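You operate a simulated robot arm through the tools that you are given. There is no shell and no other tool. Be economical: measure what you need, move in short steps, check, and stop when the job is done.

You run a simulated two-armed robot. Do the job below in one go: nothing can be reset, and whatever is moved stays where it is left.

## Task
Fetch the pipe joint that says "H2" from the top of the steel bench and stand it on the top of the stock bench. Then put the guide block marked "G2" from the top of the steel bench on the blanking plate. Then carry the grey tote with both arms and set it on the top of the orange trolley. Then take the wiping block on the top of the hopper stand and put it away on the bench top behind the vice. Then turn the press dial to 5. Do these in the order given. Set down upright: pipe joint.

It is judged by the outcome, as a careful person would: the job done as asked, and still so three seconds after it is handed in. It fails if anything else is knocked over, pushed out of place, dropped, spilled or broken.

## Robot
Two 6-joint arms with two-finger grippers on one trunk, on a base that drives. Base frame: it is fixed to the floor where the robot stands at the start and does not move with it; the origin is under the middle of the robot, x ahead of it, y to its left, z up; the surface under the hand at the start is at about z = 0.86. Readings come in m, rad, newtons and seconds.
The left shoulder is at the start at [0.03, 0.178, 1.013], the right one opposite. With the tool pointing down near the work surface each hand reaches from about 0.42 to 0.84 m from the robot's upright axis, wherever it stands, measured 20 degrees to its own side. Places, roughly: bench top behind the vice (38x16 cm) [-3.12, 2.94, 0.9]; blanking plate (5x10x2 cm) [0.5, -0.7, 0.9]; grey tote [-3.75, -17, 1]; guide block [0.5, -1, 1]; pipe joint [0.5, 0, 1]; press dial [-3, 2.4, 1.2]; top of the orange trolley [0.5, -16.8, 0.8]; top of the stock bench [0.6, 2.7, 0.9]; wiping block (4x6x4 cm) [0.6, -17.6, 0.9]. Payload 2.54 kg a hand.
The tool frame of a hand sits at the grasp point between the pads (the TCP): z along the fingers, y along the line on which they close. The tips reach 0.03 m beyond it. The gripper opens to 0.116 m. The gripper's body begins 0.095 m behind the TCP.
Orientation is told as [roll, pitch, yaw] about the base's x, y, z axes, in that order, counted from this pose: with the fingers straight down and closing along the base's y, the tool's x points along the base's -x, its y along +y and its z along -z.

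## Interface
- The arms move only by the tool send_rows. It takes "left_plan", "right_plan" or both (then of equal length, played together; a hand with none holds still); each is a list of rows, each an object of numbers (a shift or turn left out is 0, a gripper value left out holds the last): "x", "y", "z": the shift along the tool's x, y, z in m; "wx", "wy", "wz": the turn, a rotation vector about the tool's x, y, z in degrees; "fingers": the gripper command, from -1 (fully open) to 1 (shut), values between in proportion. In form: [{"x": .., "y": .., "z": .., "wx": .., "wy": .., "wz": .., "fingers": ..}, ...]. A call has 1 to 8 rows; each row is the pose to reach, as a shift and turn from the pose commanded when the call began, along the tool's axes at that moment. A row lasts 0.2 s, in which the tool goes at most 0.05 m and 0.15 rad; a call with a longer step from one row to the next is refused whole, and so is a gripper value outside its range. Where a pose cannot be reached the arm comes as near as it can. A force on the tool above 40 N (or 10 N above the force at the start of the call, whichever is more), or a blocked arm, ends the call early, and 0.2 s more pass. Each finger travels about 0.153 m/s and halts on what it meets, pressing with about 40 N; the grip force reading is that of the motor and also rises with nothing between the fingers. The clock runs only during rows and for 0.2 s after the last one: add rows that repeat a pose to give the fingers time. The reply holds the time, the measured pose of the TCP, the force on the tool along the base axes, the opening and the grip force, in the units named above and with some noise, with the torque about the TCP (base axes, N m) and any sound that the robot's microphone picked up, and new pictures: "pictures" is both (left out), scene, wrist or none (wrist: the cameras of the hands that moved).
- Cameras (640 x 400 px; columns grow to the right, rows downward): "scene" is now at [0.027, -0.011, 1.7202]; the picture's right is [-0.21, -0.98, 0.00], its down [-0.84, 0.18, -0.51] and it looks along [0.49, -0.11, -0.86] (base axes); focal length 264 px, centre (320, 200). "left" rides on the left gripper at [0.069, 0.015, -0.122] in its tool frame; the picture's right is [-0.21, 0.98, 0.00], its down [-0.83, -0.18, -0.53] and it looks along [-0.52, -0.11, 0.85] (tool axes); focal length 251 px, centre (320, 200). "right" rides on the right gripper at [0.069, -0.015, -0.122] in its tool frame; the picture's right is [0.21, 0.98, 0.00], its down [-0.83, 0.18, -0.53] and it looks along [-0.52, 0.12, 0.85] (tool axes); focal length 251 px, centre (320, 200). There is no depth. A picture from a camera that has moved, and an enlarged one, comes with that camera's place and axes in the base frame and with its lens. The place of the scene camera against the robot may be out by one fixed shift of up to 0.012 m in any direction.
- slide_trunk(by): slides the trunk up (or, below 0, down) by that many m; the arms and the scene camera ride with it, the base frame stays. It gives what a move gives, with no picture.
- roll_base(legs): drives the robot by 1 to 6 legs, each [ahead, left, turn to the left] in m, m and rad, along the robot's own axes; the way and the turn of a leg run together, so that a leg with both is an arc; at most 1.5 m and 3.142 rad a leg. The arms and the cameras ride along, it lands a little off, and it stops where it bumps. It gives what a move gives, and a new picture of the scene camera.
- turn_head(pan, tilt): turns the head with the scene camera to pan (to the left, within 2.496 rad either way) and tilt (down, from -0.506 to 1.204), counted from straight ahead of the robot. It gives what a move gives, and a new picture of the scene camera.
- close_up(camera, box): a new picture of the part [left, top, right, bottom] of that camera's present view, enlarged. No time passes.
- job_done(): hands the job in; it is judged then, once.

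Work in short steps. Places have to be worked out from the pictures, the camera data and where the tool is seen: move nearer, look again, correct. Check each grasp and each placing, and mend what went wrong. You have 165 turns and 260 pictures in all, those below and enlarged ones among them. Open the grippers and draw the arms clear of the work before you hand the job in, unless the task says otherwise; then end with one line.

The tools are called after "Call:" as a command line: name --argument value ..., lists and objects as JSON in quotes. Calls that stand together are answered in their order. send_rows: Moves the arms, as the interface text tells. Its arguments: {"type":"object","properties":{"left_plan":{"type":"array","items":{"type":"object","properties":{"x":{"type":"number"},"y":{"type":"number"},"z":{"type":"number"},"wx":{"type":"number"},"wy":{"type":"number"},"wz":{"type":"number"},"fingers":{"type":"number"}}}},"right_plan":{"type":"array","items":{"type":"object","properties":{"x":{"type":"number"},"y":{"type":"number"},"z":{"type":"number"},"wx":{"type":"number"},"wy":{"type":"number"},"wz":{"type":"number"},"fingers":{"type":"number"}}}},"pictures":{"type":"string","enum":["both","scene","wrist","none"]}},"required":[]} The other tools are called the same way: slide_trunk (by) slides the trunk up or down; roll_base (legs) drives the base; turn_head (pan, tilt) turns the head that bears the scene camera; close_up (camera, box) takes an enlarged picture of a part of a camera's view; job_done () hands the job in.

At the start:

```text
t: 0.0
left_position: [0.492, -0.0393, 1.0982]
left_tool_rot: [0.0, 0.001, 0.0]
left_force: [-0.4, -0.1, 1.3]
left_wrist_torque: [-0.03, 0.0, -0.01]
left_width: 0.1158
left_grasp_force: 0.2
right_position: [0.3035, -0.3386, 1.1639]
right_tool_rot: [0.001, -0.001, 0.001]
right_force: [-1.0, -0.1, 0.9]
right_wrist_torque: [-0.02, 0.0, 0.0]
right_width: 0.1159
right_grasp_force: 0.1
trunk travel left (down, up): [-0.225, 0.315]
robot x, y, heading: [0.0002, -0.0007, -0.002]
head pan, tilt: [-0.215, 1.04]
```

scene: 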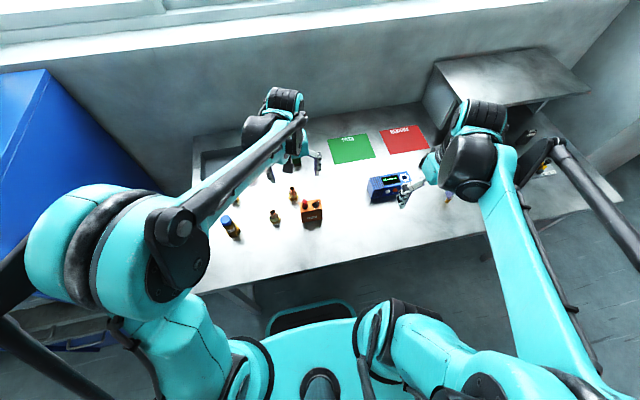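
right: 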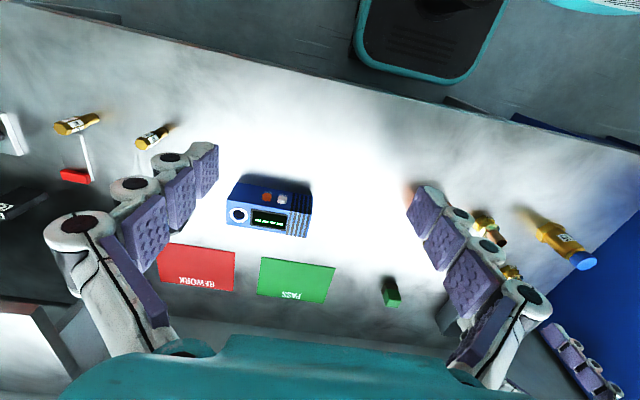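
left: 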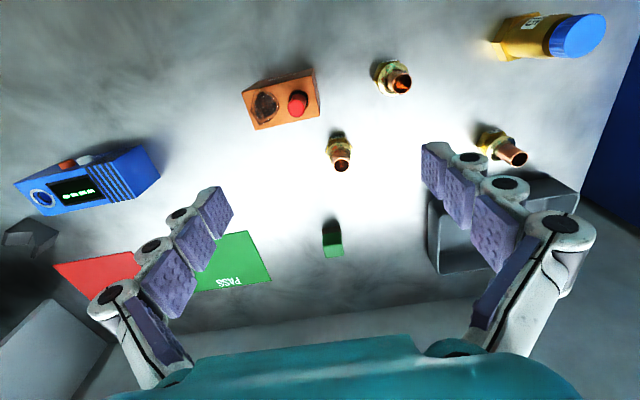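

The left wrist view shows three pipe joints. I enlarge it to read their labels.

Call:
close_up --camera "left" --box '[320, 40, 540, 180]'

Call:
close_up --camera "scene" --box '[200, 150, 340, 250]'

Call:
close_up --camera "right" --box '[0, 90, 240, 240]'

```text
2.86 times, centred on (430, 110) of left
camera zoom: at [0.4238, -0.0239, 1.2207], right [0.21, 0.98, 0.0], down [0.83, -0.18, 0.53], along [0.52, -0.11, -0.85], focal length 718 px, centre (6, 457)
```

zoom: 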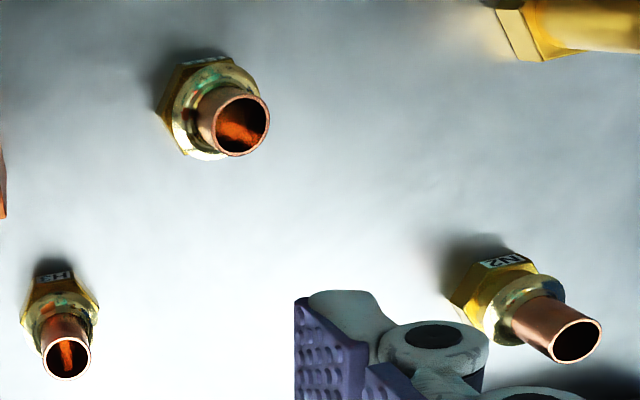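

```text
4.00 times, centred on (270, 200) of scene
camera zoom: at [0.027, -0.011, 1.7202], right [-0.21, -0.98, 0.0], down [-0.84, 0.18, -0.51], along [0.49, -0.11, -0.86], focal length 1057 px, centre (520, 200)
```

zoom: 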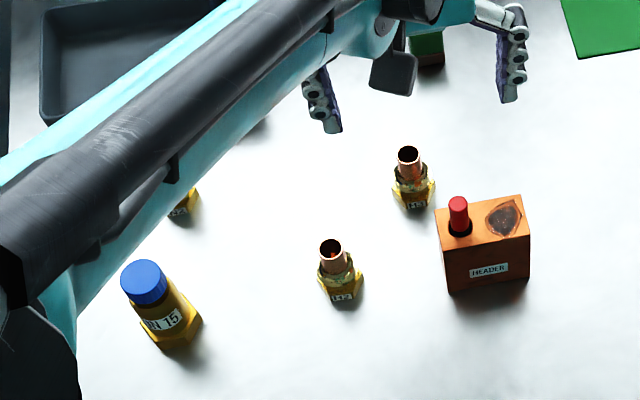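

```text
2.67 times, centred on (120, 165) of right
camera zoom: at [0.236, -0.3531, 1.287], right [-0.21, 0.98, 0.0], down [0.83, 0.18, 0.53], along [0.52, 0.12, -0.85], focal length 670 px, centre (853, 293)
```

zoom: 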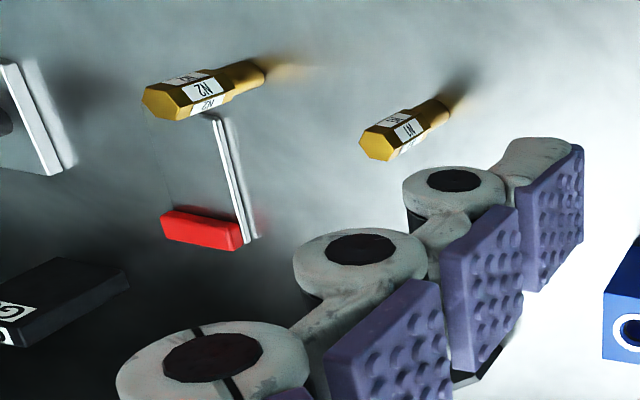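

Two candidates need a closer read, so I enlarge each label.

Call:
close_up --camera "left" --box '[470, 120, 530, 158]'

Call:
close_up --camera "scene" --box '[260, 180, 310, 230]'

Call:
close_up --camera "left" --box '[365, 50, 425, 100]'

```text
10.53 times, centred on (500, 139) of left
camera zoom: at [0.4238, -0.0239, 1.2207], right [0.21, 0.98, 0.0], down [0.83, -0.18, 0.53], along [0.52, -0.11, -0.85], focal length 2647 px, centre (-1575, 842)
```

zoom: 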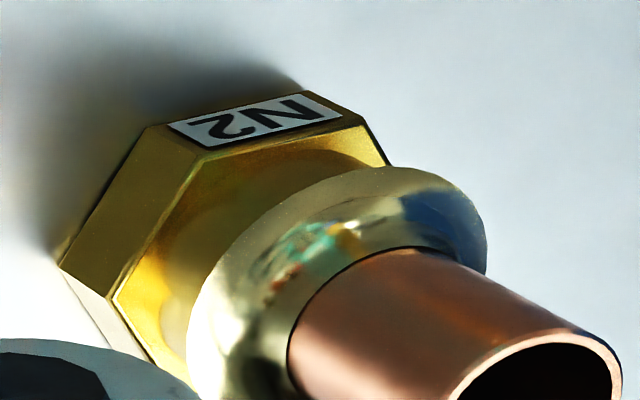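

```text
8.00 times, centred on (285, 205) of scene
camera zoom: at [0.027, -0.011, 1.7202], right [-0.21, -0.98, 0.0], down [-0.84, 0.18, -0.51], along [0.49, -0.11, -0.86], focal length 2115 px, centre (600, 160)
```

zoom: 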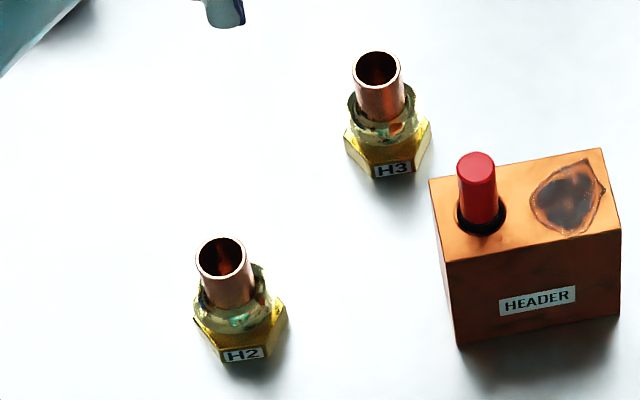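

```text
8.00 times, centred on (395, 75) of left
camera zoom: at [0.4238, -0.0239, 1.2207], right [0.21, 0.98, 0.0], down [0.83, -0.18, 0.53], along [0.52, -0.11, -0.85], focal length 2012 px, centre (-280, 1200)
```

zoom: 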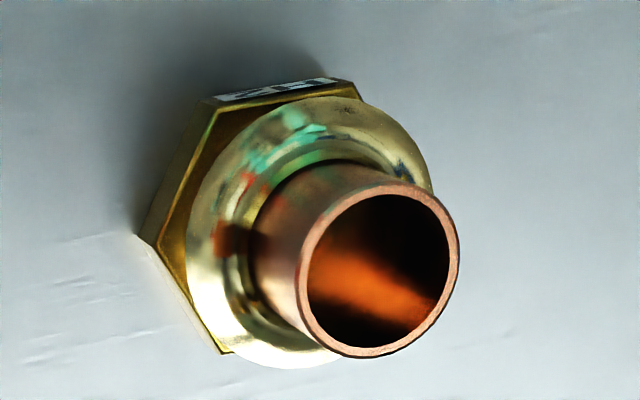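

H2 is the joint nearest the robot, at about (0.475, 0.052), with its label face towards -x. I bring the left hand over it, yawed about 25° to match the hexagon flats, and partly close the fingers.

Call:
send_rows --left_plan '[{"x": 0.006, "y": 0.03, "z": 0.012, "wz": -8, "fingers": -0.38}, {"x": 0.012, "y": 0.06, "z": 0.025, "wz": -16}, {"x": 0.018, "y": 0.09, "z": 0.035, "wz": -25}, {"x": 0.018, "y": 0.09, "z": 0.035, "wz": -25}]'

```text
refused: row 3 steps farther than a row can; nothing moved
```

The last turn step was over the limit, so I cap it at 8° per row.

Call:
send_rows --left_plan '[{"x": 0.006, "y": 0.03, "z": 0.012, "wz": -8, "fingers": -0.38}, {"x": 0.012, "y": 0.06, "z": 0.025, "wz": -16}, {"x": 0.018, "y": 0.09, "z": 0.035, "wz": -24}, {"x": 0.018, "y": 0.09, "z": 0.035, "wz": -24}]'

```text
t: 1.0
left_position: [0.4727, 0.0504, 1.0638]
left_tool_rot: [0.001, 0.001, 0.422]
left_force: [0.5, -0.5, 0.8]
left_wrist_torque: [0.02, 0.02, 0.02]
left_width: 0.08
left_grasp_force: 0.0
right_position: [0.3052, -0.3392, 1.1655]
right_tool_rot: [0.002, 0.0, 0.002]
right_force: [0.7, -0.3, -0.3]
right_wrist_torque: [0.0, 0.0, -0.03]
right_width: 0.1157
right_grasp_force: 0.1
trunk travel left (down, up): [-0.225, 0.315]
robot x, y, heading: [-0.0015, -0.0029, 0.0]
head pan, tilt: [-0.215, 1.04]
camera scene: at [0.0271, -0.0119, 1.7202], right [-0.21, -0.98, 0.0], down [-0.84, 0.18, -0.51], along [0.49, -0.11, -0.86], focal length 264 px, centre (320, 200)
camera left: at [0.4053, 0.0367, 1.186], right [-0.2, 0.98, 0.0], down [0.83, 0.17, 0.53], along [0.52, 0.11, -0.85], focal length 251 px, centre (320, 200)
```

scene: 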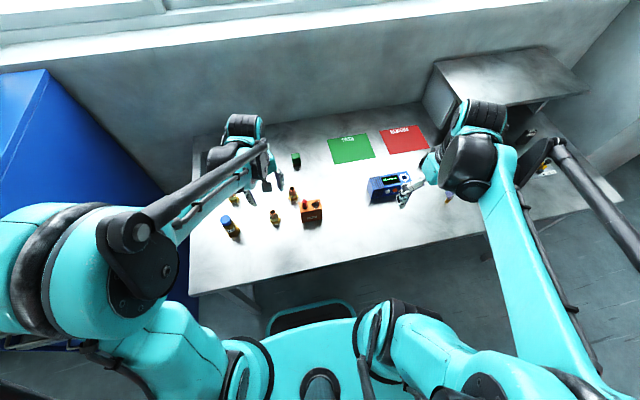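
left: 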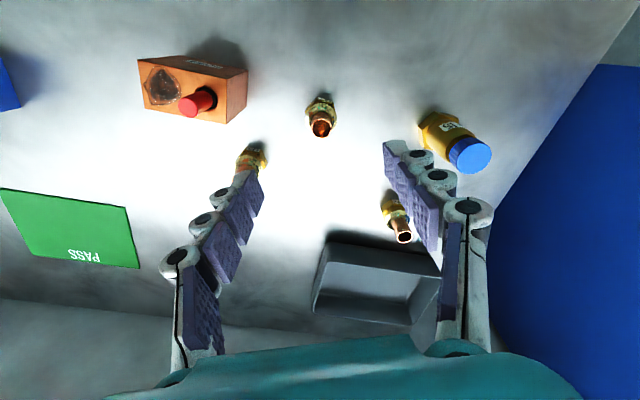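

The joint sits right under the TCP at about (0.474, 0.052), with its top near z = 0.94. I go straight down to z ≈ 0.90 and close.

Call:
send_rows --left_plan '[{"z": 0.045}, {"z": 0.09}, {"z": 0.13}, {"z": 0.163}, {"z": 0.163}, {"z": 0.163, "fingers": 0.5}, {"z": 0.163, "fingers": 0.7}, {"z": 0.163, "fingers": 0.7}]' --pictures "wrist"

```text
t: 2.8
left_position: [0.4741, 0.0503, 0.9026]
left_tool_rot: [-0.002, -0.003, 0.419]
left_force: [6.3, -9.2, 53.8]
left_wrist_torque: [0.72, -0.12, 0.08]
left_width: 0.0333
left_grasp_force: 39.3
right_position: [0.3043, -0.3396, 1.1649]
right_tool_rot: [0.001, -0.001, 0.0]
right_force: [1.0, 0.2, -0.6]
right_wrist_torque: [-0.05, 0.01, 0.01]
right_width: 0.1157
right_grasp_force: 0.2
trunk travel left (down, up): [-0.225, 0.315]
robot x, y, heading: [0.0014, 0.0022, -0.001]
head pan, tilt: [-0.215, 1.04]
camera left: at [0.405, 0.0365, 1.0243], right [-0.2, 0.98, 0.0], down [0.83, 0.17, 0.54], along [0.52, 0.11, -0.84], focal length 251 px, centre (320, 200)
```

left: 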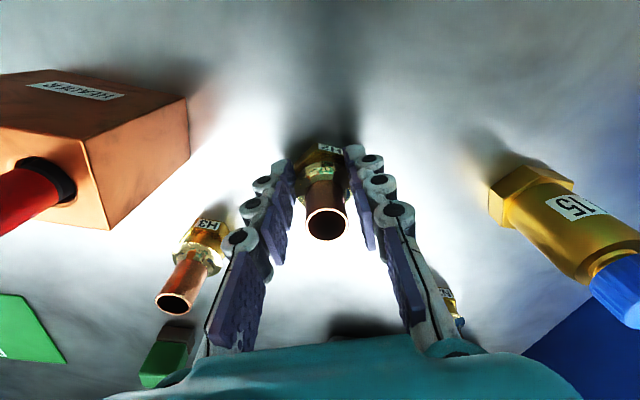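

Gripped at 33 mm with an upward force, so the tips touch the bench. I lift straight up.

Call:
send_rows --left_plan '[{"z": -0.02}, {"z": -0.06}, {"z": -0.1}, {"z": -0.15}, {"z": -0.2}, {"z": -0.25}, {"z": -0.25}]' --pictures "wrist"

```text
t: 4.4
left_position: [0.4737, 0.0514, 1.1496]
left_tool_rot: [0.0, 0.0, 0.419]
left_force: [-0.3, 0.2, -0.2]
left_wrist_torque: [0.01, 0.03, 0.03]
left_width: 0.0176
left_grasp_force: 0.0
right_position: [0.3045, -0.3392, 1.1647]
right_tool_rot: [0.0, 0.001, 0.0]
right_force: [0.3, 0.2, 0.1]
right_wrist_torque: [0.01, 0.01, 0.0]
right_width: 0.1162
right_grasp_force: 0.1
trunk travel left (down, up): [-0.225, 0.315]
robot x, y, heading: [0.0007, -0.0034, 0.001]
head pan, tilt: [-0.215, 1.04]
camera left: at [0.4061, 0.0368, 1.2722], right [-0.2, 0.98, 0.0], down [0.83, 0.17, 0.53], along [0.52, 0.11, -0.85], focal length 251 px, centre (320, 200)
```

left: 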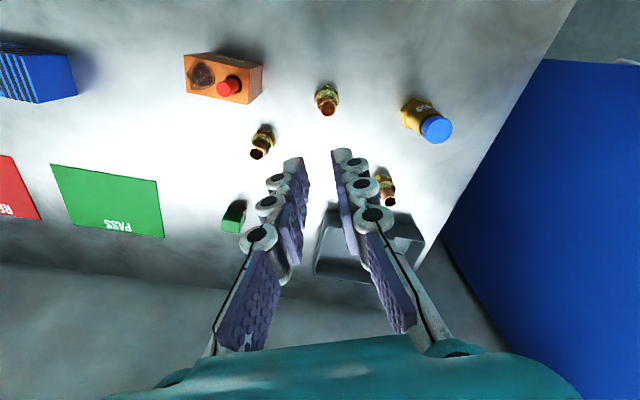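

The joint slipped out and stays standing. I look closely at where and how it stands.

Call:
close_up --camera "left" --box '[295, 75, 359, 125]'

Call:
close_up --camera "scene" --box '[240, 180, 320, 230]'

```text
8.00 times, centred on (327, 100) of left
camera zoom: at [0.4061, 0.0368, 1.2722], right [-0.2, 0.98, 0.0], down [0.83, 0.17, 0.53], along [0.52, 0.11, -0.85], focal length 2012 px, centre (264, 1000)
```

zoom: 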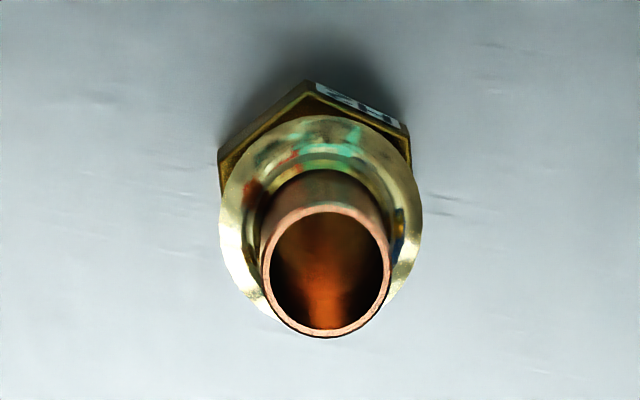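

```text
8.00 times, centred on (280, 205) of scene
camera zoom: at [0.0279, -0.011, 1.7201], right [-0.21, -0.98, 0.0], down [-0.84, 0.18, -0.51], along [0.49, -0.11, -0.86], focal length 2115 px, centre (640, 160)
```

zoom: 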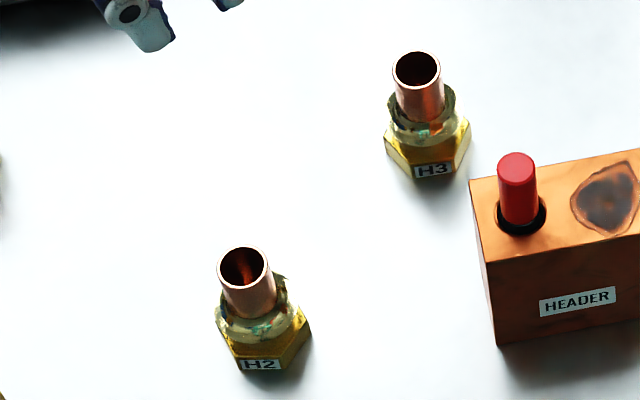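

The joint is still upright, now at about (0.473, 0.062). The tips probably squeezed off the sloped collar, so this time I will grip the plain 20 mm pipe above it. I re-centre above it with the fingers open and check.

Call:
send_rows --left_plan '[{"x": -0.004, "y": 0.01, "z": 0.03, "fingers": -0.38}, {"x": -0.004, "y": 0.01, "z": 0.07}, {"x": -0.004, "y": 0.01, "z": 0.11}, {"x": -0.004, "y": 0.01, "z": 0.15}, {"x": -0.004, "y": 0.01, "z": 0.15}]' --pictures "wrist"

```text
t: 5.6
left_position: [0.4724, 0.06, 0.9987]
left_tool_rot: [0.002, 0.0, 0.418]
left_force: [-0.1, -1.0, 0.0]
left_wrist_torque: [0.05, 0.01, 0.02]
left_width: 0.0801
left_grasp_force: 0.0
right_position: [0.3045, -0.3378, 1.1653]
right_tool_rot: [0.0, 0.0, -0.001]
right_force: [-0.5, 0.0, -0.4]
right_wrist_torque: [-0.01, -0.04, 0.02]
right_width: 0.1159
right_grasp_force: 0.1
trunk travel left (down, up): [-0.225, 0.315]
robot x, y, heading: [0.0017, -0.0007, -0.002]
head pan, tilt: [-0.215, 1.04]
camera left: at [0.404, 0.0473, 1.1215], right [-0.2, 0.98, 0.0], down [0.83, 0.17, 0.53], along [0.52, 0.11, -0.85], focal length 251 px, centre (320, 200)
```

left: 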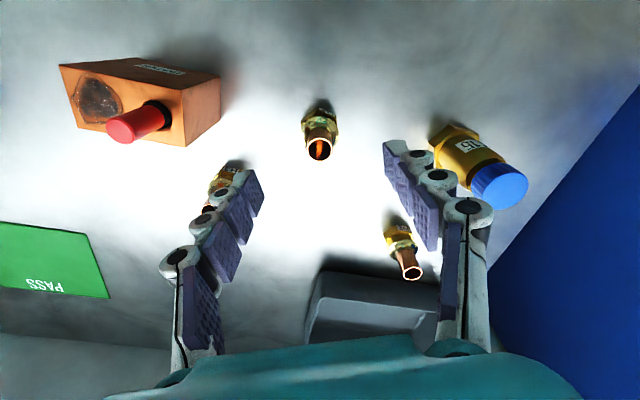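

Centred over the pipe. I descend to z ≈ 0.934 and close fully on the pipe.

Call:
send_rows --left_plan '[{"z": 0.03}, {"z": 0.064}, {"z": 0.064}, {"z": 0.064, "fingers": 0.6}, {"z": 0.064, "fingers": 1}, {"z": 0.064, "fingers": 1}, {"z": 0.064, "fingers": 1}]' --pictures "wrist"

```text
t: 7.2
left_position: [0.4745, 0.0616, 0.9353]
left_tool_rot: [-0.002, 0.0, 0.419]
left_force: [0.2, -0.4, -0.9]
left_wrist_torque: [0.03, 0.03, -0.01]
left_width: 0.0209
left_grasp_force: 40.1
right_position: [0.3037, -0.3406, 1.1644]
right_tool_rot: [-0.001, 0.0, 0.0]
right_force: [-0.3, -0.8, -1.0]
right_wrist_torque: [0.0, -0.02, -0.02]
right_width: 0.1162
right_grasp_force: 0.0
trunk travel left (down, up): [-0.225, 0.315]
robot x, y, heading: [0.0012, -0.0015, 0.003]
head pan, tilt: [-0.215, 1.04]
camera left: at [0.4052, 0.0477, 1.0574], right [-0.2, 0.98, 0.0], down [0.83, 0.17, 0.53], along [0.52, 0.11, -0.85], focal length 251 px, centre (320, 200)
```

left: 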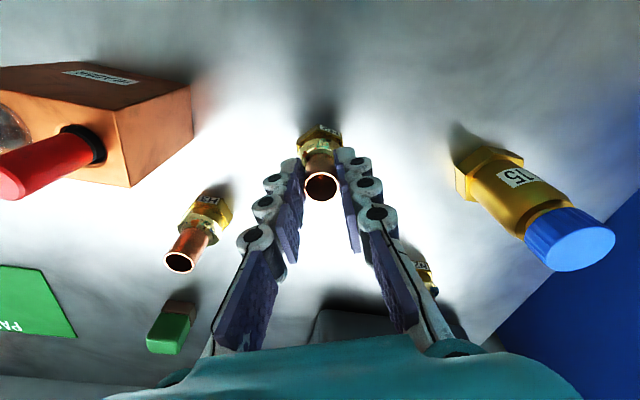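

The pipe is gripped at 21 mm. I lift.

Call:
send_rows --left_plan '[{"z": -0.02}, {"z": -0.06}, {"z": -0.1}, {"z": -0.15}, {"z": -0.2}, {"z": -0.2}]' --pictures "both"

```text
t: 8.6
left_position: [0.4736, 0.061, 1.1355]
left_tool_rot: [-0.001, -0.001, 0.419]
left_force: [-0.2, 0.1, -1.8]
left_wrist_torque: [0.02, 0.02, -0.03]
left_width: 0.0205
left_grasp_force: 39.8
right_position: [0.3055, -0.3398, 1.1642]
right_tool_rot: [-0.001, 0.0, 0.0]
right_force: [-0.3, -0.3, -0.9]
right_wrist_torque: [0.04, -0.01, 0.01]
right_width: 0.1159
right_grasp_force: 0.1
trunk travel left (down, up): [-0.225, 0.315]
robot x, y, heading: [-0.0023, 0.0029, 0.002]
head pan, tilt: [-0.215, 1.04]
camera scene: at [0.0279, -0.011, 1.7201], right [-0.21, -0.98, 0.0], down [-0.84, 0.18, -0.51], along [0.49, -0.11, -0.86], focal length 264 px, centre (320, 200)
camera left: at [0.4053, 0.0476, 1.2588], right [-0.2, 0.98, 0.0], down [0.83, 0.17, 0.53], along [0.52, 0.11, -0.85], focal length 251 px, centre (320, 200)
```

scene: 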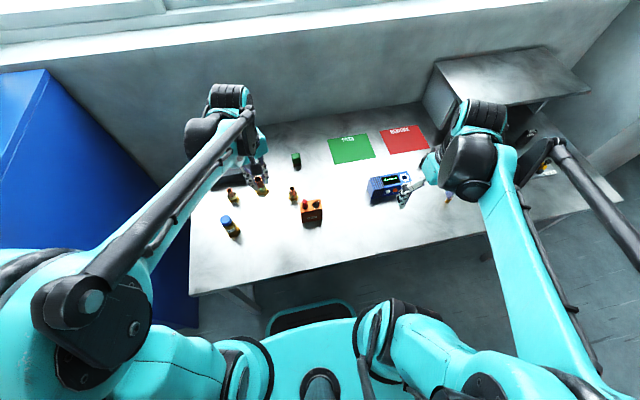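
left: 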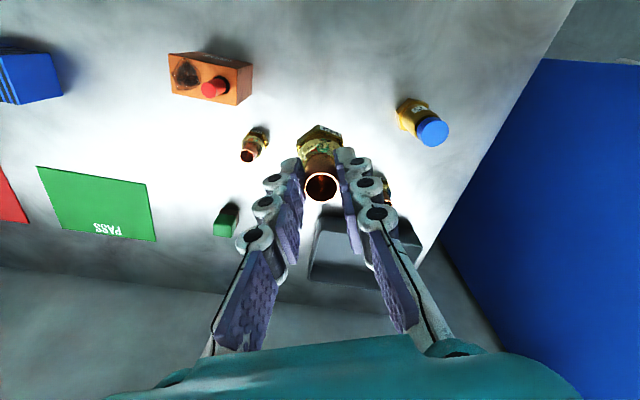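

H2 is held. I look left for the way to the stock bench.

Call:
turn_head --pan 1.2 --tilt 0.35

Call:
turn_head --pan 2.2 --tilt 0.4

```text
t: 10.1
left_position: [0.4723, 0.0615, 1.1367]
left_tool_rot: [0.001, -0.001, 0.419]
left_force: [0.4, -0.4, -1.8]
left_wrist_torque: [0.0, -0.01, -0.01]
left_width: 0.0205
left_grasp_force: 40.0
right_position: [0.304, -0.3391, 1.164]
right_tool_rot: [0.0, 0.0, -0.001]
right_force: [-0.1, 0.7, -1.2]
right_wrist_torque: [-0.01, 0.01, 0.01]
right_width: 0.116
right_grasp_force: 0.1
trunk travel left (down, up): [-0.225, 0.315]
robot x, y, heading: [-0.0038, -0.0035, 0.001]
head pan, tilt: [1.201, 0.351]
camera scene: at [-0.0047, 0.0902, 1.7777], right [0.93, -0.36, 0.0], down [-0.12, -0.32, -0.94], along [0.34, 0.88, -0.34], focal length 264 px, centre (320, 200)
```

scene: 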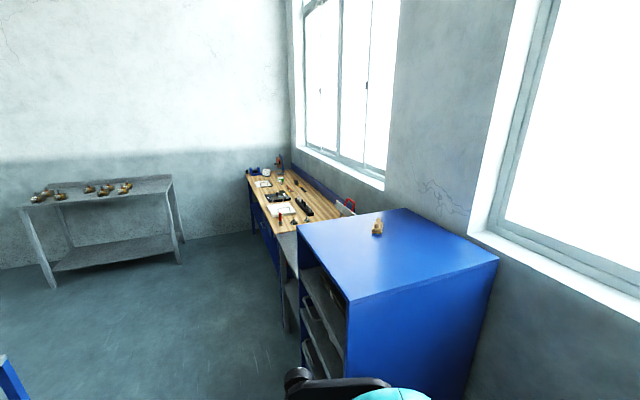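

```text
t: 11.4
left_position: [0.4738, 0.0609, 1.1368]
left_tool_rot: [0.0, 0.0, 0.419]
left_force: [0.7, -0.1, -1.4]
left_wrist_torque: [-0.02, 0.04, -0.01]
left_width: 0.0209
left_grasp_force: 40.3
right_position: [0.3035, -0.3387, 1.1639]
right_tool_rot: [0.0, 0.0, 0.0]
right_force: [-0.4, -0.6, -0.2]
right_wrist_torque: [-0.01, 0.01, -0.04]
right_width: 0.1163
right_grasp_force: 0.0
trunk travel left (down, up): [-0.225, 0.315]
robot x, y, heading: [0.0039, 0.0002, 0.004]
head pan, tilt: [2.201, 0.4]
camera scene: at [-0.0929, 0.0783, 1.7732], right [0.81, 0.59, 0.0], down [0.23, -0.31, -0.92], along [-0.54, 0.74, -0.39], focal length 264 px, centre (320, 200)
```

scene: 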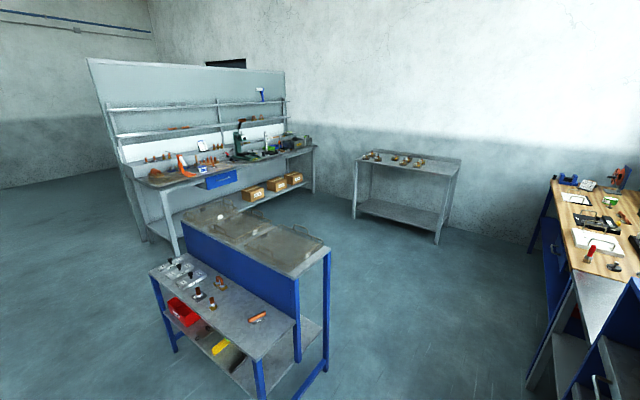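

The wooden stock bench lies beyond the blue cabinet, with its front edge at x ≈ 0.42. I back up 0.33 m so the arm clears the cabinet, then go sideways with the head looking left.

Call:
roll_base --legs '[[-0.33, 0, 0], [0, 1.2, 0]]'

Call:
turn_head --pan 0.8 --tilt 0.6

```text
t: 19.3
left_position: [0.1338, 1.2783, 1.1366]
left_tool_rot: [-0.001, 0.001, 0.427]
left_force: [0.3, -0.7, -2.0]
left_wrist_torque: [-0.01, 0.01, 0.01]
left_width: 0.0208
left_grasp_force: 40.5
right_position: [-0.031, 0.8773, 1.166]
right_tool_rot: [0.0, 0.001, 0.009]
right_force: [0.2, -0.8, 0.8]
right_wrist_torque: [0.01, -0.01, 0.01]
right_width: 0.116
right_grasp_force: 0.1
trunk travel left (down, up): [-0.225, 0.315]
robot x, y, heading: [-0.3397, 1.2111, 0.014]
head pan, tilt: [2.201, 0.4]
camera scene: at [-0.4319, 1.2907, 1.7732], right [0.8, 0.6, 0.0], down [0.23, -0.31, -0.92], along [-0.55, 0.74, -0.39], focal length 264 px, centre (320, 200)
```

scene: 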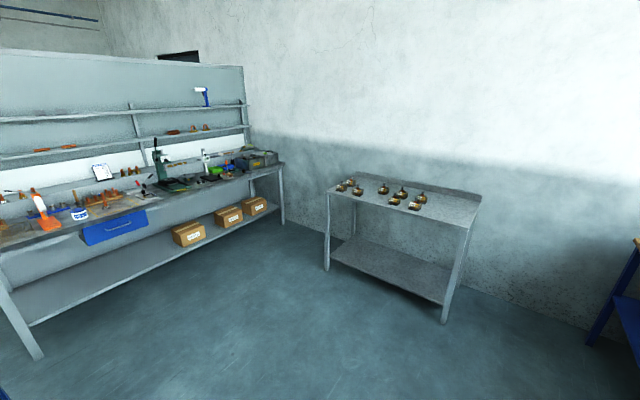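

```text
t: 20.9
left_position: [0.1343, 1.2775, 1.1356]
left_tool_rot: [0.0, 0.0, 0.427]
left_force: [-0.3, 0.5, -1.0]
left_wrist_torque: [0.02, -0.01, 0.03]
left_width: 0.0208
left_grasp_force: 40.2
right_position: [-0.0309, 0.8769, 1.1645]
right_tool_rot: [-0.001, 0.0, 0.01]
right_force: [-0.3, -0.5, -0.7]
right_wrist_torque: [0.01, 0.02, 0.0]
right_width: 0.116
right_grasp_force: 0.0
trunk travel left (down, up): [-0.225, 0.315]
robot x, y, heading: [-0.3377, 1.215, 0.015]
head pan, tilt: [0.799, 0.6]
camera scene: at [-0.3157, 1.2798, 1.7549], right [0.72, -0.69, 0.0], down [-0.39, -0.41, -0.83], along [0.57, 0.6, -0.56], focal length 264 px, centre (320, 200)
```

scene: 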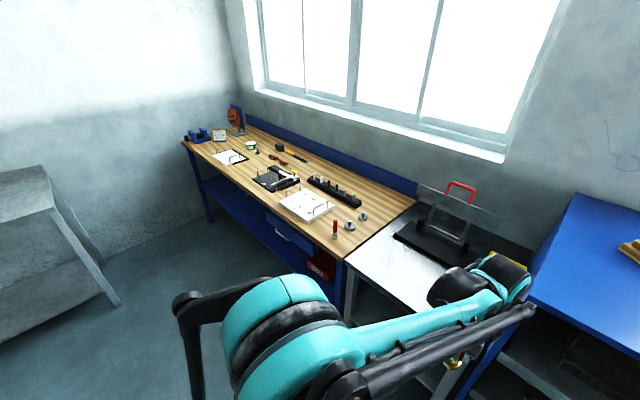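

The wooden bench (y 1.8–3.6, front x ≈ 0.32) is centred on the given place for the stock bench. I drive on left to y ≈ 2.4 and look for free space.

Call:
roll_base --legs '[[0, 1.15, -0.015]]'

Call:
turn_head --pan 0.1 --tilt 0.75

```text
t: 26.8
left_position: [0.1386, 2.4283, 1.1361]
left_tool_rot: [-0.001, -0.002, 0.405]
left_force: [-0.7, 0.3, -3.1]
left_wrist_torque: [0.02, 0.0, 0.0]
left_width: 0.0208
left_grasp_force: 40.0
right_position: [-0.036, 2.0294, 1.1657]
right_tool_rot: [0.0, -0.001, -0.013]
right_force: [0.6, 0.9, 1.0]
right_wrist_torque: [-0.05, 0.0, 0.03]
right_width: 0.1159
right_grasp_force: 0.1
trunk travel left (down, up): [-0.225, 0.315]
robot x, y, heading: [-0.3346, 2.3657, -0.016]
head pan, tilt: [0.799, 0.6]
camera scene: at [-0.3113, 2.4394, 1.7549], right [0.71, -0.71, 0.0], down [-0.4, -0.4, -0.82], along [0.58, 0.58, -0.57], focal length 264 px, centre (320, 200)
```

scene: 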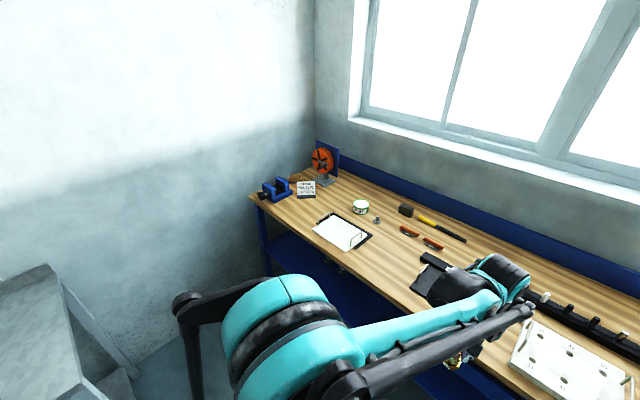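

```text
t: 27.8
left_position: [0.1379, 2.4267, 1.1361]
left_tool_rot: [0.0, 0.001, 0.404]
left_force: [0.1, 0.1, -1.7]
left_wrist_torque: [-0.02, 0.03, 0.01]
left_width: 0.0207
left_grasp_force: 40.1
right_position: [-0.035, 2.0294, 1.1639]
right_tool_rot: [-0.001, 0.001, -0.013]
right_force: [0.5, 0.2, 0.5]
right_wrist_torque: [0.01, -0.01, 0.0]
right_width: 0.1162
right_grasp_force: 0.0
trunk travel left (down, up): [-0.225, 0.315]
robot x, y, heading: [-0.3317, 2.3727, -0.016]
head pan, tilt: [0.099, 0.75]
camera scene: at [-0.2912, 2.3836, 1.742], right [0.09, -1.0, 0.0], down [-0.68, -0.06, -0.73], along [0.73, 0.06, -0.68], focal length 264 px, centre (320, 200)
```

scene: 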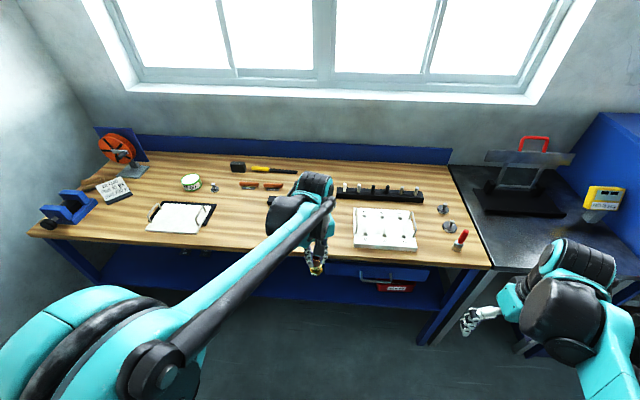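

Free bench space lies between the clipboard and the white plate, around (0.45, 2.75). I drive so the hand gets there and look with the wrist camera.

Call:
roll_base --legs '[[0, 0.32, 0.016], [0.25, 0, 0]]'

Call:
send_rows --left_plan '[{"z": 0.02}]'

```text
t: 31.4
left_position: [0.3916, 2.7529, 1.1361]
left_tool_rot: [-0.001, 0.003, 0.419]
left_force: [0.6, 0.2, -3.2]
left_wrist_torque: [0.02, 0.04, 0.01]
left_width: 0.021
left_grasp_force: 39.9
right_position: [0.2235, 2.3518, 1.1647]
right_tool_rot: [0.0, -0.001, 0.0]
right_force: [0.7, 0.5, 0.2]
right_wrist_torque: [-0.01, 0.03, 0.01]
right_width: 0.116
right_grasp_force: 0.0
trunk travel left (down, up): [-0.225, 0.315]
robot x, y, heading: [-0.0829, 2.6918, 0.001]
head pan, tilt: [0.099, 0.75]
camera scene: at [-0.0368, 2.7026, 1.742], right [0.1, -0.99, 0.0], down [-0.68, -0.07, -0.73], along [0.73, 0.07, -0.68], focal length 264 px, centre (320, 200)
```

scene: 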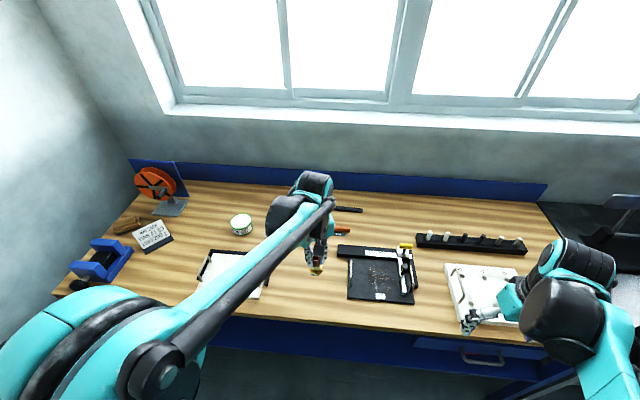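

```text
t: 31.8
left_position: [0.3915, 2.7528, 1.1158]
left_tool_rot: [0.0, 0.001, 0.418]
left_force: [0.6, -0.1, -2.3]
left_wrist_torque: [0.0, 0.04, 0.04]
left_width: 0.0206
left_grasp_force: 40.1
right_position: [0.2232, 2.3524, 1.1651]
right_tool_rot: [0.001, 0.001, 0.001]
right_force: [-0.7, 0.5, -0.2]
right_wrist_torque: [0.01, 0.06, -0.02]
right_width: 0.1159
right_grasp_force: 0.0
trunk travel left (down, up): [-0.225, 0.315]
robot x, y, heading: [-0.0804, 2.6913, 0.003]
head pan, tilt: [0.099, 0.75]
camera scene: at [-0.0378, 2.7026, 1.742], right [0.1, -0.99, 0.0], down [-0.68, -0.07, -0.73], along [0.73, 0.07, -0.68], focal length 264 px, centre (320, 200)
camera left: at [0.3227, 2.7384, 1.2383], right [-0.2, 0.98, 0.0], down [0.83, 0.17, 0.53], along [0.52, 0.11, -0.85], focal length 251 px, centre (320, 200)
```

scene: 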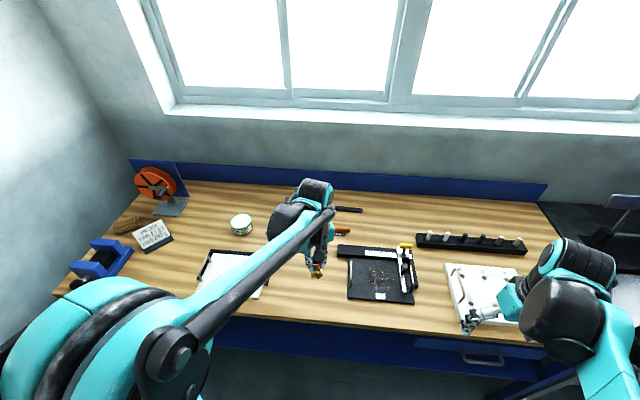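
left: 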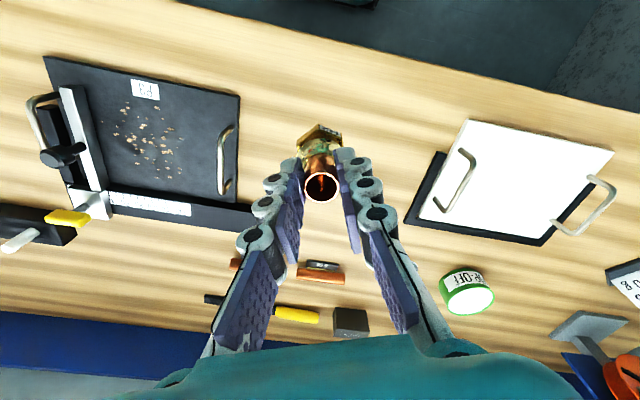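

The spot under the hand is free: about 0.1 m to the tray and about 0.08 m to the front edge. I lower to about 0.955 with a 2 cm shift inward.

Call:
send_rows --left_plan '[{"z": 0.04, "x": -0.02}, {"z": 0.08, "x": -0.02}, {"z": 0.12, "x": -0.02}, {"z": 0.155, "x": -0.02}, {"z": 0.155, "x": -0.02}]' --pictures "wrist"

```text
t: 33.0
left_position: [0.4086, 2.761, 0.9623]
left_tool_rot: [0.001, -0.001, 0.418]
left_force: [4.3, -1.1, 19.4]
left_wrist_torque: [0.01, -0.26, 0.0]
left_width: 0.021
left_grasp_force: 39.9
right_position: [0.2219, 2.3511, 1.1655]
right_tool_rot: [-0.001, -0.001, 0.002]
right_force: [0.3, 0.2, 0.3]
right_wrist_torque: [0.02, 0.01, -0.03]
right_width: 0.1161
right_grasp_force: 0.0
trunk travel left (down, up): [-0.225, 0.315]
robot x, y, heading: [-0.0838, 2.6901, -0.001]
head pan, tilt: [0.099, 0.75]
camera left: at [0.3401, 2.7469, 1.084], right [-0.2, 0.98, 0.0], down [0.83, 0.17, 0.53], along [0.52, 0.11, -0.84], focal length 251 px, centre (320, 200)
```

left: 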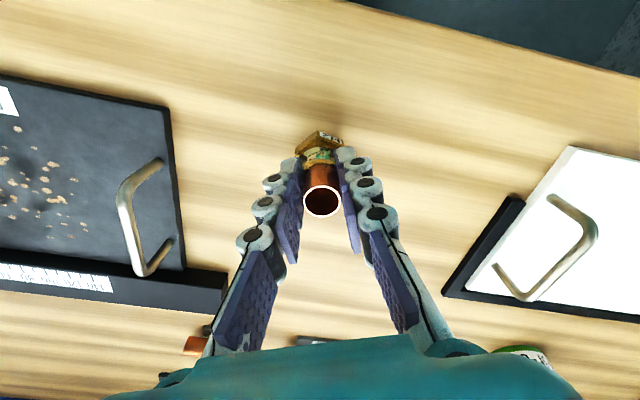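

The joint has met the bench with 19 N up. I ease off 1 mm, open the fingers, and rise.

Call:
send_rows --left_plan '[{"z": 0.0}, {"z": -0.001}, {"z": -0.001, "fingers": 0.3}, {"z": -0.001, "fingers": 0.0}, {"z": -0.001, "fingers": -0.2}, {"z": -0.04}, {"z": -0.08}, {"z": -0.12}]' --pictures "wrist"

```text
t: 34.8
left_position: [0.4086, 2.761, 1.0829]
left_tool_rot: [0.001, 0.002, 0.419]
left_force: [0.1, -0.2, -0.3]
left_wrist_torque: [-0.01, -0.04, -0.02]
left_width: 0.0695
left_grasp_force: 0.1
right_position: [0.2215, 2.3525, 1.1646]
right_tool_rot: [0.0, 0.0, 0.002]
right_force: [-0.4, -0.7, -0.5]
right_wrist_torque: [0.03, -0.01, -0.03]
right_width: 0.1161
right_grasp_force: 0.0
trunk travel left (down, up): [-0.225, 0.315]
robot x, y, heading: [-0.0811, 2.6923, -0.0]
head pan, tilt: [0.099, 0.75]
camera left: at [0.3402, 2.7473, 1.2052], right [-0.2, 0.98, 0.0], down [0.83, 0.17, 0.53], along [0.52, 0.11, -0.85], focal length 251 px, centre (320, 200)
```

left: 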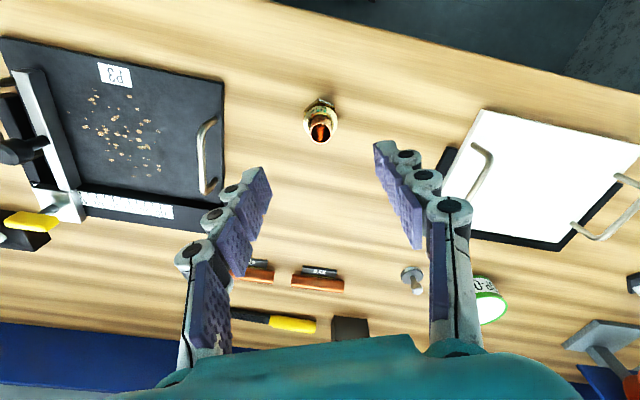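

H2 stands upright on the stock bench. Next I raise and straighten the left hand and drive back in front of the steel bench.

Call:
send_rows --left_plan '[{"z": -0.02, "wz": 8}, {"z": -0.04, "wz": 16}, {"z": -0.06, "wz": 24}]' --pictures "none"

Call:
roll_base --legs '[[-0.3, 0, 0], [0, -1.45, 0], [0, -1.45, 0]]'

Call:
turn_head --pan -0.7 --tilt 0.65

```text
t: 35.6
left_position: [0.4082, 2.7605, 1.1418]
left_tool_rot: [0.0, 0.0, -0.002]
left_force: [0.3, 0.4, -0.7]
left_wrist_torque: [-0.02, -0.04, 0.0]
left_width: 0.0695
left_grasp_force: 0.2
right_position: [0.2224, 2.3524, 1.1643]
right_tool_rot: [0.001, -0.002, 0.002]
right_force: [0.2, -0.4, 0.0]
right_wrist_torque: [0.01, -0.02, 0.05]
right_width: 0.1162
right_grasp_force: 0.0
trunk travel left (down, up): [-0.225, 0.315]
robot x, y, heading: [-0.0831, 2.6888, -0.002]
head pan, tilt: [0.099, 0.75]
```

```text
t: 51.2
left_position: [0.1407, -0.1148, 1.1406]
left_tool_rot: [0.0, 0.0, 0.021]
left_force: [-0.1, 0.2, -0.7]
left_wrist_torque: [0.0, 0.04, 0.02]
left_width: 0.0695
left_grasp_force: 0.0
right_position: [-0.0375, -0.5268, 1.1628]
right_tool_rot: [0.001, -0.001, 0.021]
right_force: [-0.7, 0.3, 0.5]
right_wrist_torque: [0.0, -0.02, 0.03]
right_width: 0.1163
right_grasp_force: 0.0
trunk travel left (down, up): [-0.225, 0.315]
robot x, y, heading: [-0.3497, -0.1956, 0.02]
head pan, tilt: [0.099, 0.75]
camera scene: at [-0.3047, -0.182, 1.742], right [0.12, -0.99, 0.0], down [-0.68, -0.08, -0.73], along [0.73, 0.09, -0.68], focal length 264 px, centre (320, 200)
```

scene: 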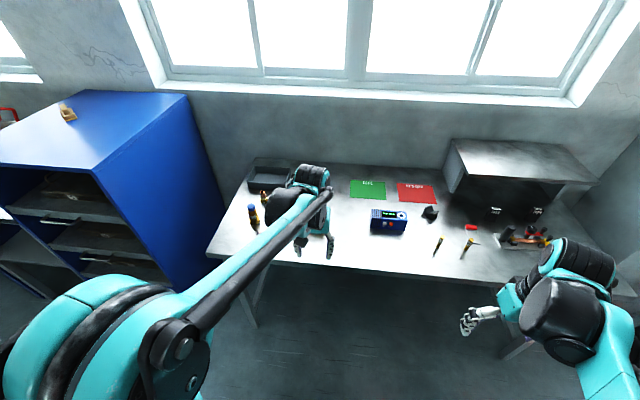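

```text
t: 52.3
left_position: [0.1417, -0.1152, 1.1413]
left_tool_rot: [-0.001, 0.001, 0.021]
left_force: [0.8, 0.0, -0.2]
left_wrist_torque: [0.02, 0.01, -0.04]
left_width: 0.0697
left_grasp_force: 0.1
right_position: [-0.0381, -0.5269, 1.1649]
right_tool_rot: [-0.002, -0.001, 0.022]
right_force: [-0.8, 0.2, 0.3]
right_wrist_torque: [-0.01, 0.02, -0.02]
right_width: 0.116
right_grasp_force: 0.0
trunk travel left (down, up): [-0.225, 0.315]
robot x, y, heading: [-0.3468, -0.1926, 0.017]
head pan, tilt: [-0.7, 0.649]
camera scene: at [-0.3194, -0.2459, 1.7506], right [-0.63, -0.78, 0.0], down [-0.47, 0.38, -0.8], along [0.62, -0.5, -0.6], focal length 264 px, centre (320, 200)
```

scene: 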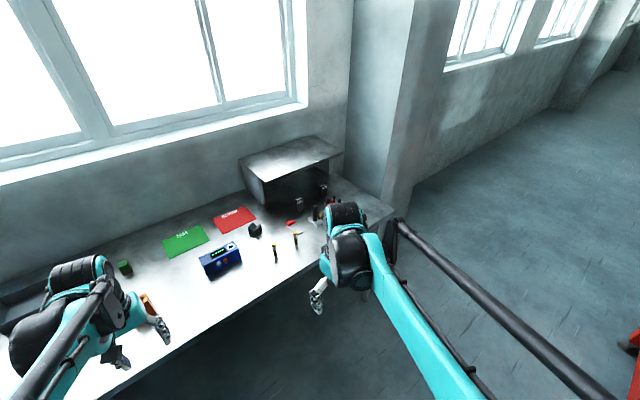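

Back at the steel bench. The guide blocks seem to be under or near the raised shelf at the right end. I drive right to y ≈ -0.62 and look down there.

Call:
roll_base --legs '[[0, -0.43, -0.018], [0.12, 0, 0]]'

Call:
turn_head --pan -0.3 --tilt 0.75

```text
t: 55.8
left_position: [0.2671, -0.5506, 1.1414]
left_tool_rot: [0.001, -0.001, 0.002]
left_force: [0.2, -0.3, 0.7]
left_wrist_torque: [-0.02, 0.04, 0.01]
left_width: 0.0693
left_grasp_force: 0.0
right_position: [0.0821, -0.9584, 1.1647]
right_tool_rot: [0.001, 0.0, 0.002]
right_force: [0.9, 0.7, -0.9]
right_wrist_torque: [0.02, 0.05, 0.05]
right_width: 0.1161
right_grasp_force: 0.1
trunk travel left (down, up): [-0.225, 0.315]
robot x, y, heading: [-0.2229, -0.6228, 0.008]
head pan, tilt: [-0.7, 0.649]
camera scene: at [-0.1949, -0.6729, 1.7506], right [-0.64, -0.77, 0.0], down [-0.46, 0.39, -0.8], along [0.61, -0.51, -0.61], focal length 264 px, centre (320, 200)
```

scene: 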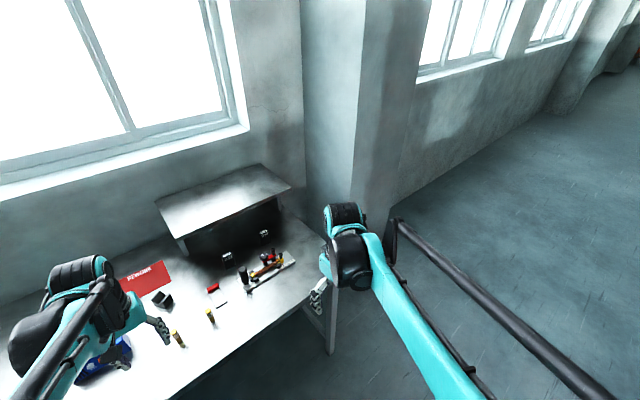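

```text
t: 56.6
left_position: [0.2665, -0.55, 1.1417]
left_tool_rot: [-0.001, 0.001, 0.004]
left_force: [0.0, -1.1, 0.3]
left_wrist_torque: [0.02, 0.0, 0.03]
left_width: 0.0696
left_grasp_force: 0.0
right_position: [0.0811, -0.9591, 1.1647]
right_tool_rot: [0.0, 0.0, 0.004]
right_force: [0.0, -0.1, -0.6]
right_wrist_torque: [0.01, 0.0, -0.01]
right_width: 0.1159
right_grasp_force: 0.0
trunk travel left (down, up): [-0.225, 0.315]
robot x, y, heading: [-0.2224, -0.6208, 0.005]
head pan, tilt: [-0.3, 0.75]
camera scene: at [-0.184, -0.6417, 1.7421], right [-0.29, -0.96, 0.0], down [-0.65, 0.2, -0.73], along [0.7, -0.21, -0.68], focal length 264 px, centre (320, 200)
```

scene: 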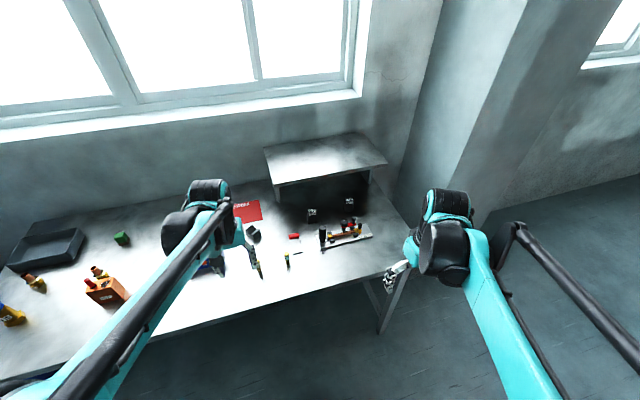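

Call:
close_up --camera "scene" --box '[235, 150, 395, 280]'

```text
3.08 times, centred on (315, 215) of scene
camera zoom: at [-0.184, -0.6417, 1.7421], right [-0.29, -0.96, 0.0], down [-0.65, 0.2, -0.73], along [0.7, -0.21, -0.68], focal length 813 px, centre (335, 154)
```

zoom: 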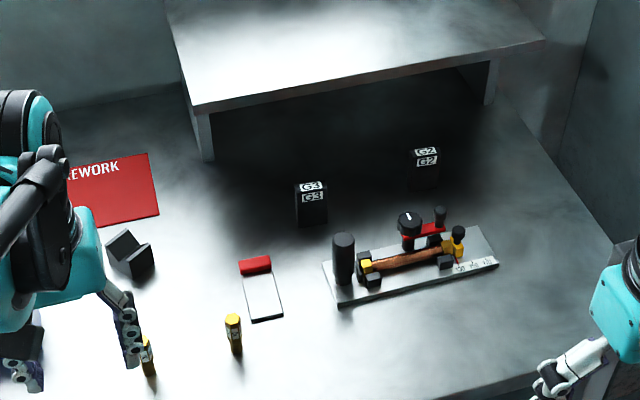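

G2 is the right-hand black block at about (0.59, -1.01), in front of the shelf edge (x ≈ 0.75). The blanking plate is the metal piece with the red end at about (0.49, -0.74). I drive in closer.

Call:
roll_base --legs '[[0.2, -0.06, 0]]'

Call:
send_rows --right_plan '[{"x": -0.04, "y": 0.0}, {"x": -0.08, "y": 0.0}, {"x": -0.12, "y": 0.0}, {"x": -0.16, "y": 0.0}, {"x": -0.2, "y": 0.0}, {"x": -0.22, "y": 0.0}]'

```text
t: 58.3
left_position: [0.4683, -0.6081, 1.14]
left_tool_rot: [0.001, 0.001, 0.006]
left_force: [0.3, 0.1, -0.3]
left_wrist_torque: [0.01, -0.01, 0.01]
left_width: 0.0693
left_grasp_force: 0.0
right_position: [0.2833, -1.0173, 1.164]
right_tool_rot: [0.001, 0.0, 0.005]
right_force: [0.4, -0.2, -1.0]
right_wrist_torque: [0.0, 0.08, 0.0]
right_width: 0.116
right_grasp_force: 0.1
trunk travel left (down, up): [-0.225, 0.315]
robot x, y, heading: [-0.0229, -0.6807, 0.005]
head pan, tilt: [-0.3, 0.75]
camera scene: at [0.0177, -0.7004, 1.742], right [-0.29, -0.96, 0.0], down [-0.65, 0.2, -0.73], along [0.7, -0.21, -0.68], focal length 264 px, centre (320, 200)
```

scene: 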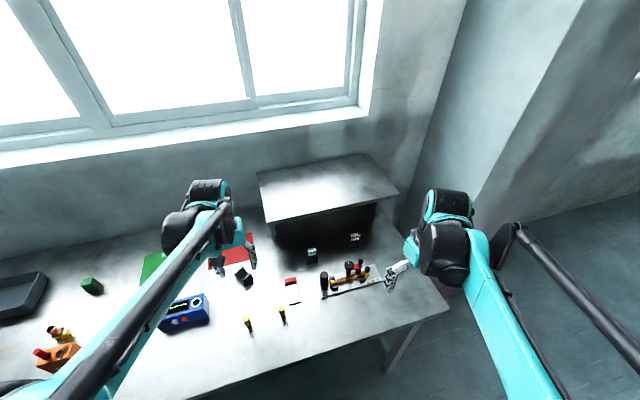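

```text
t: 59.7
left_position: [0.4664, -0.6074, 1.1408]
left_tool_rot: [0.001, -0.002, 0.006]
left_force: [0.2, -0.3, 1.3]
left_wrist_torque: [0.03, -0.01, 0.02]
left_width: 0.0697
left_grasp_force: 0.1
right_position: [0.503, -1.0154, 1.1637]
right_tool_rot: [0.0, 0.0, 0.005]
right_force: [0.7, -0.4, -0.7]
right_wrist_torque: [0.05, -0.01, -0.03]
right_width: 0.1162
right_grasp_force: 0.1
trunk travel left (down, up): [-0.225, 0.315]
robot x, y, heading: [-0.0249, -0.6791, 0.004]
head pan, tilt: [-0.3, 0.75]
camera scene: at [0.0169, -0.7002, 1.742], right [-0.29, -0.96, 0.0], down [-0.65, 0.2, -0.73], along [0.7, -0.21, -0.68], focal length 264 px, centre (320, 200)
camera right: at [0.434, -1.03, 1.2866], right [-0.22, 0.98, 0.0], down [0.82, 0.19, 0.53], along [0.52, 0.12, -0.85], focal length 251 px, centre (320, 200)
```

scene: 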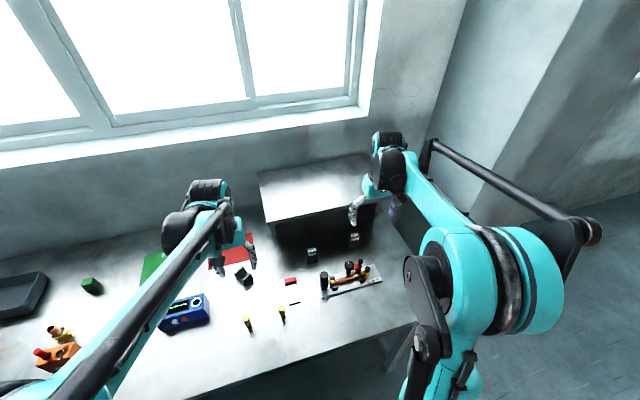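
right: 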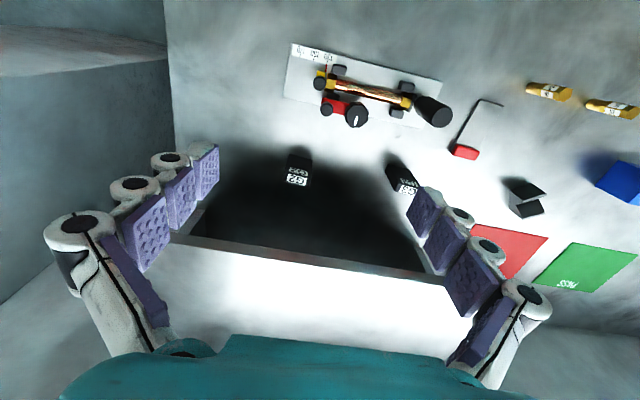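

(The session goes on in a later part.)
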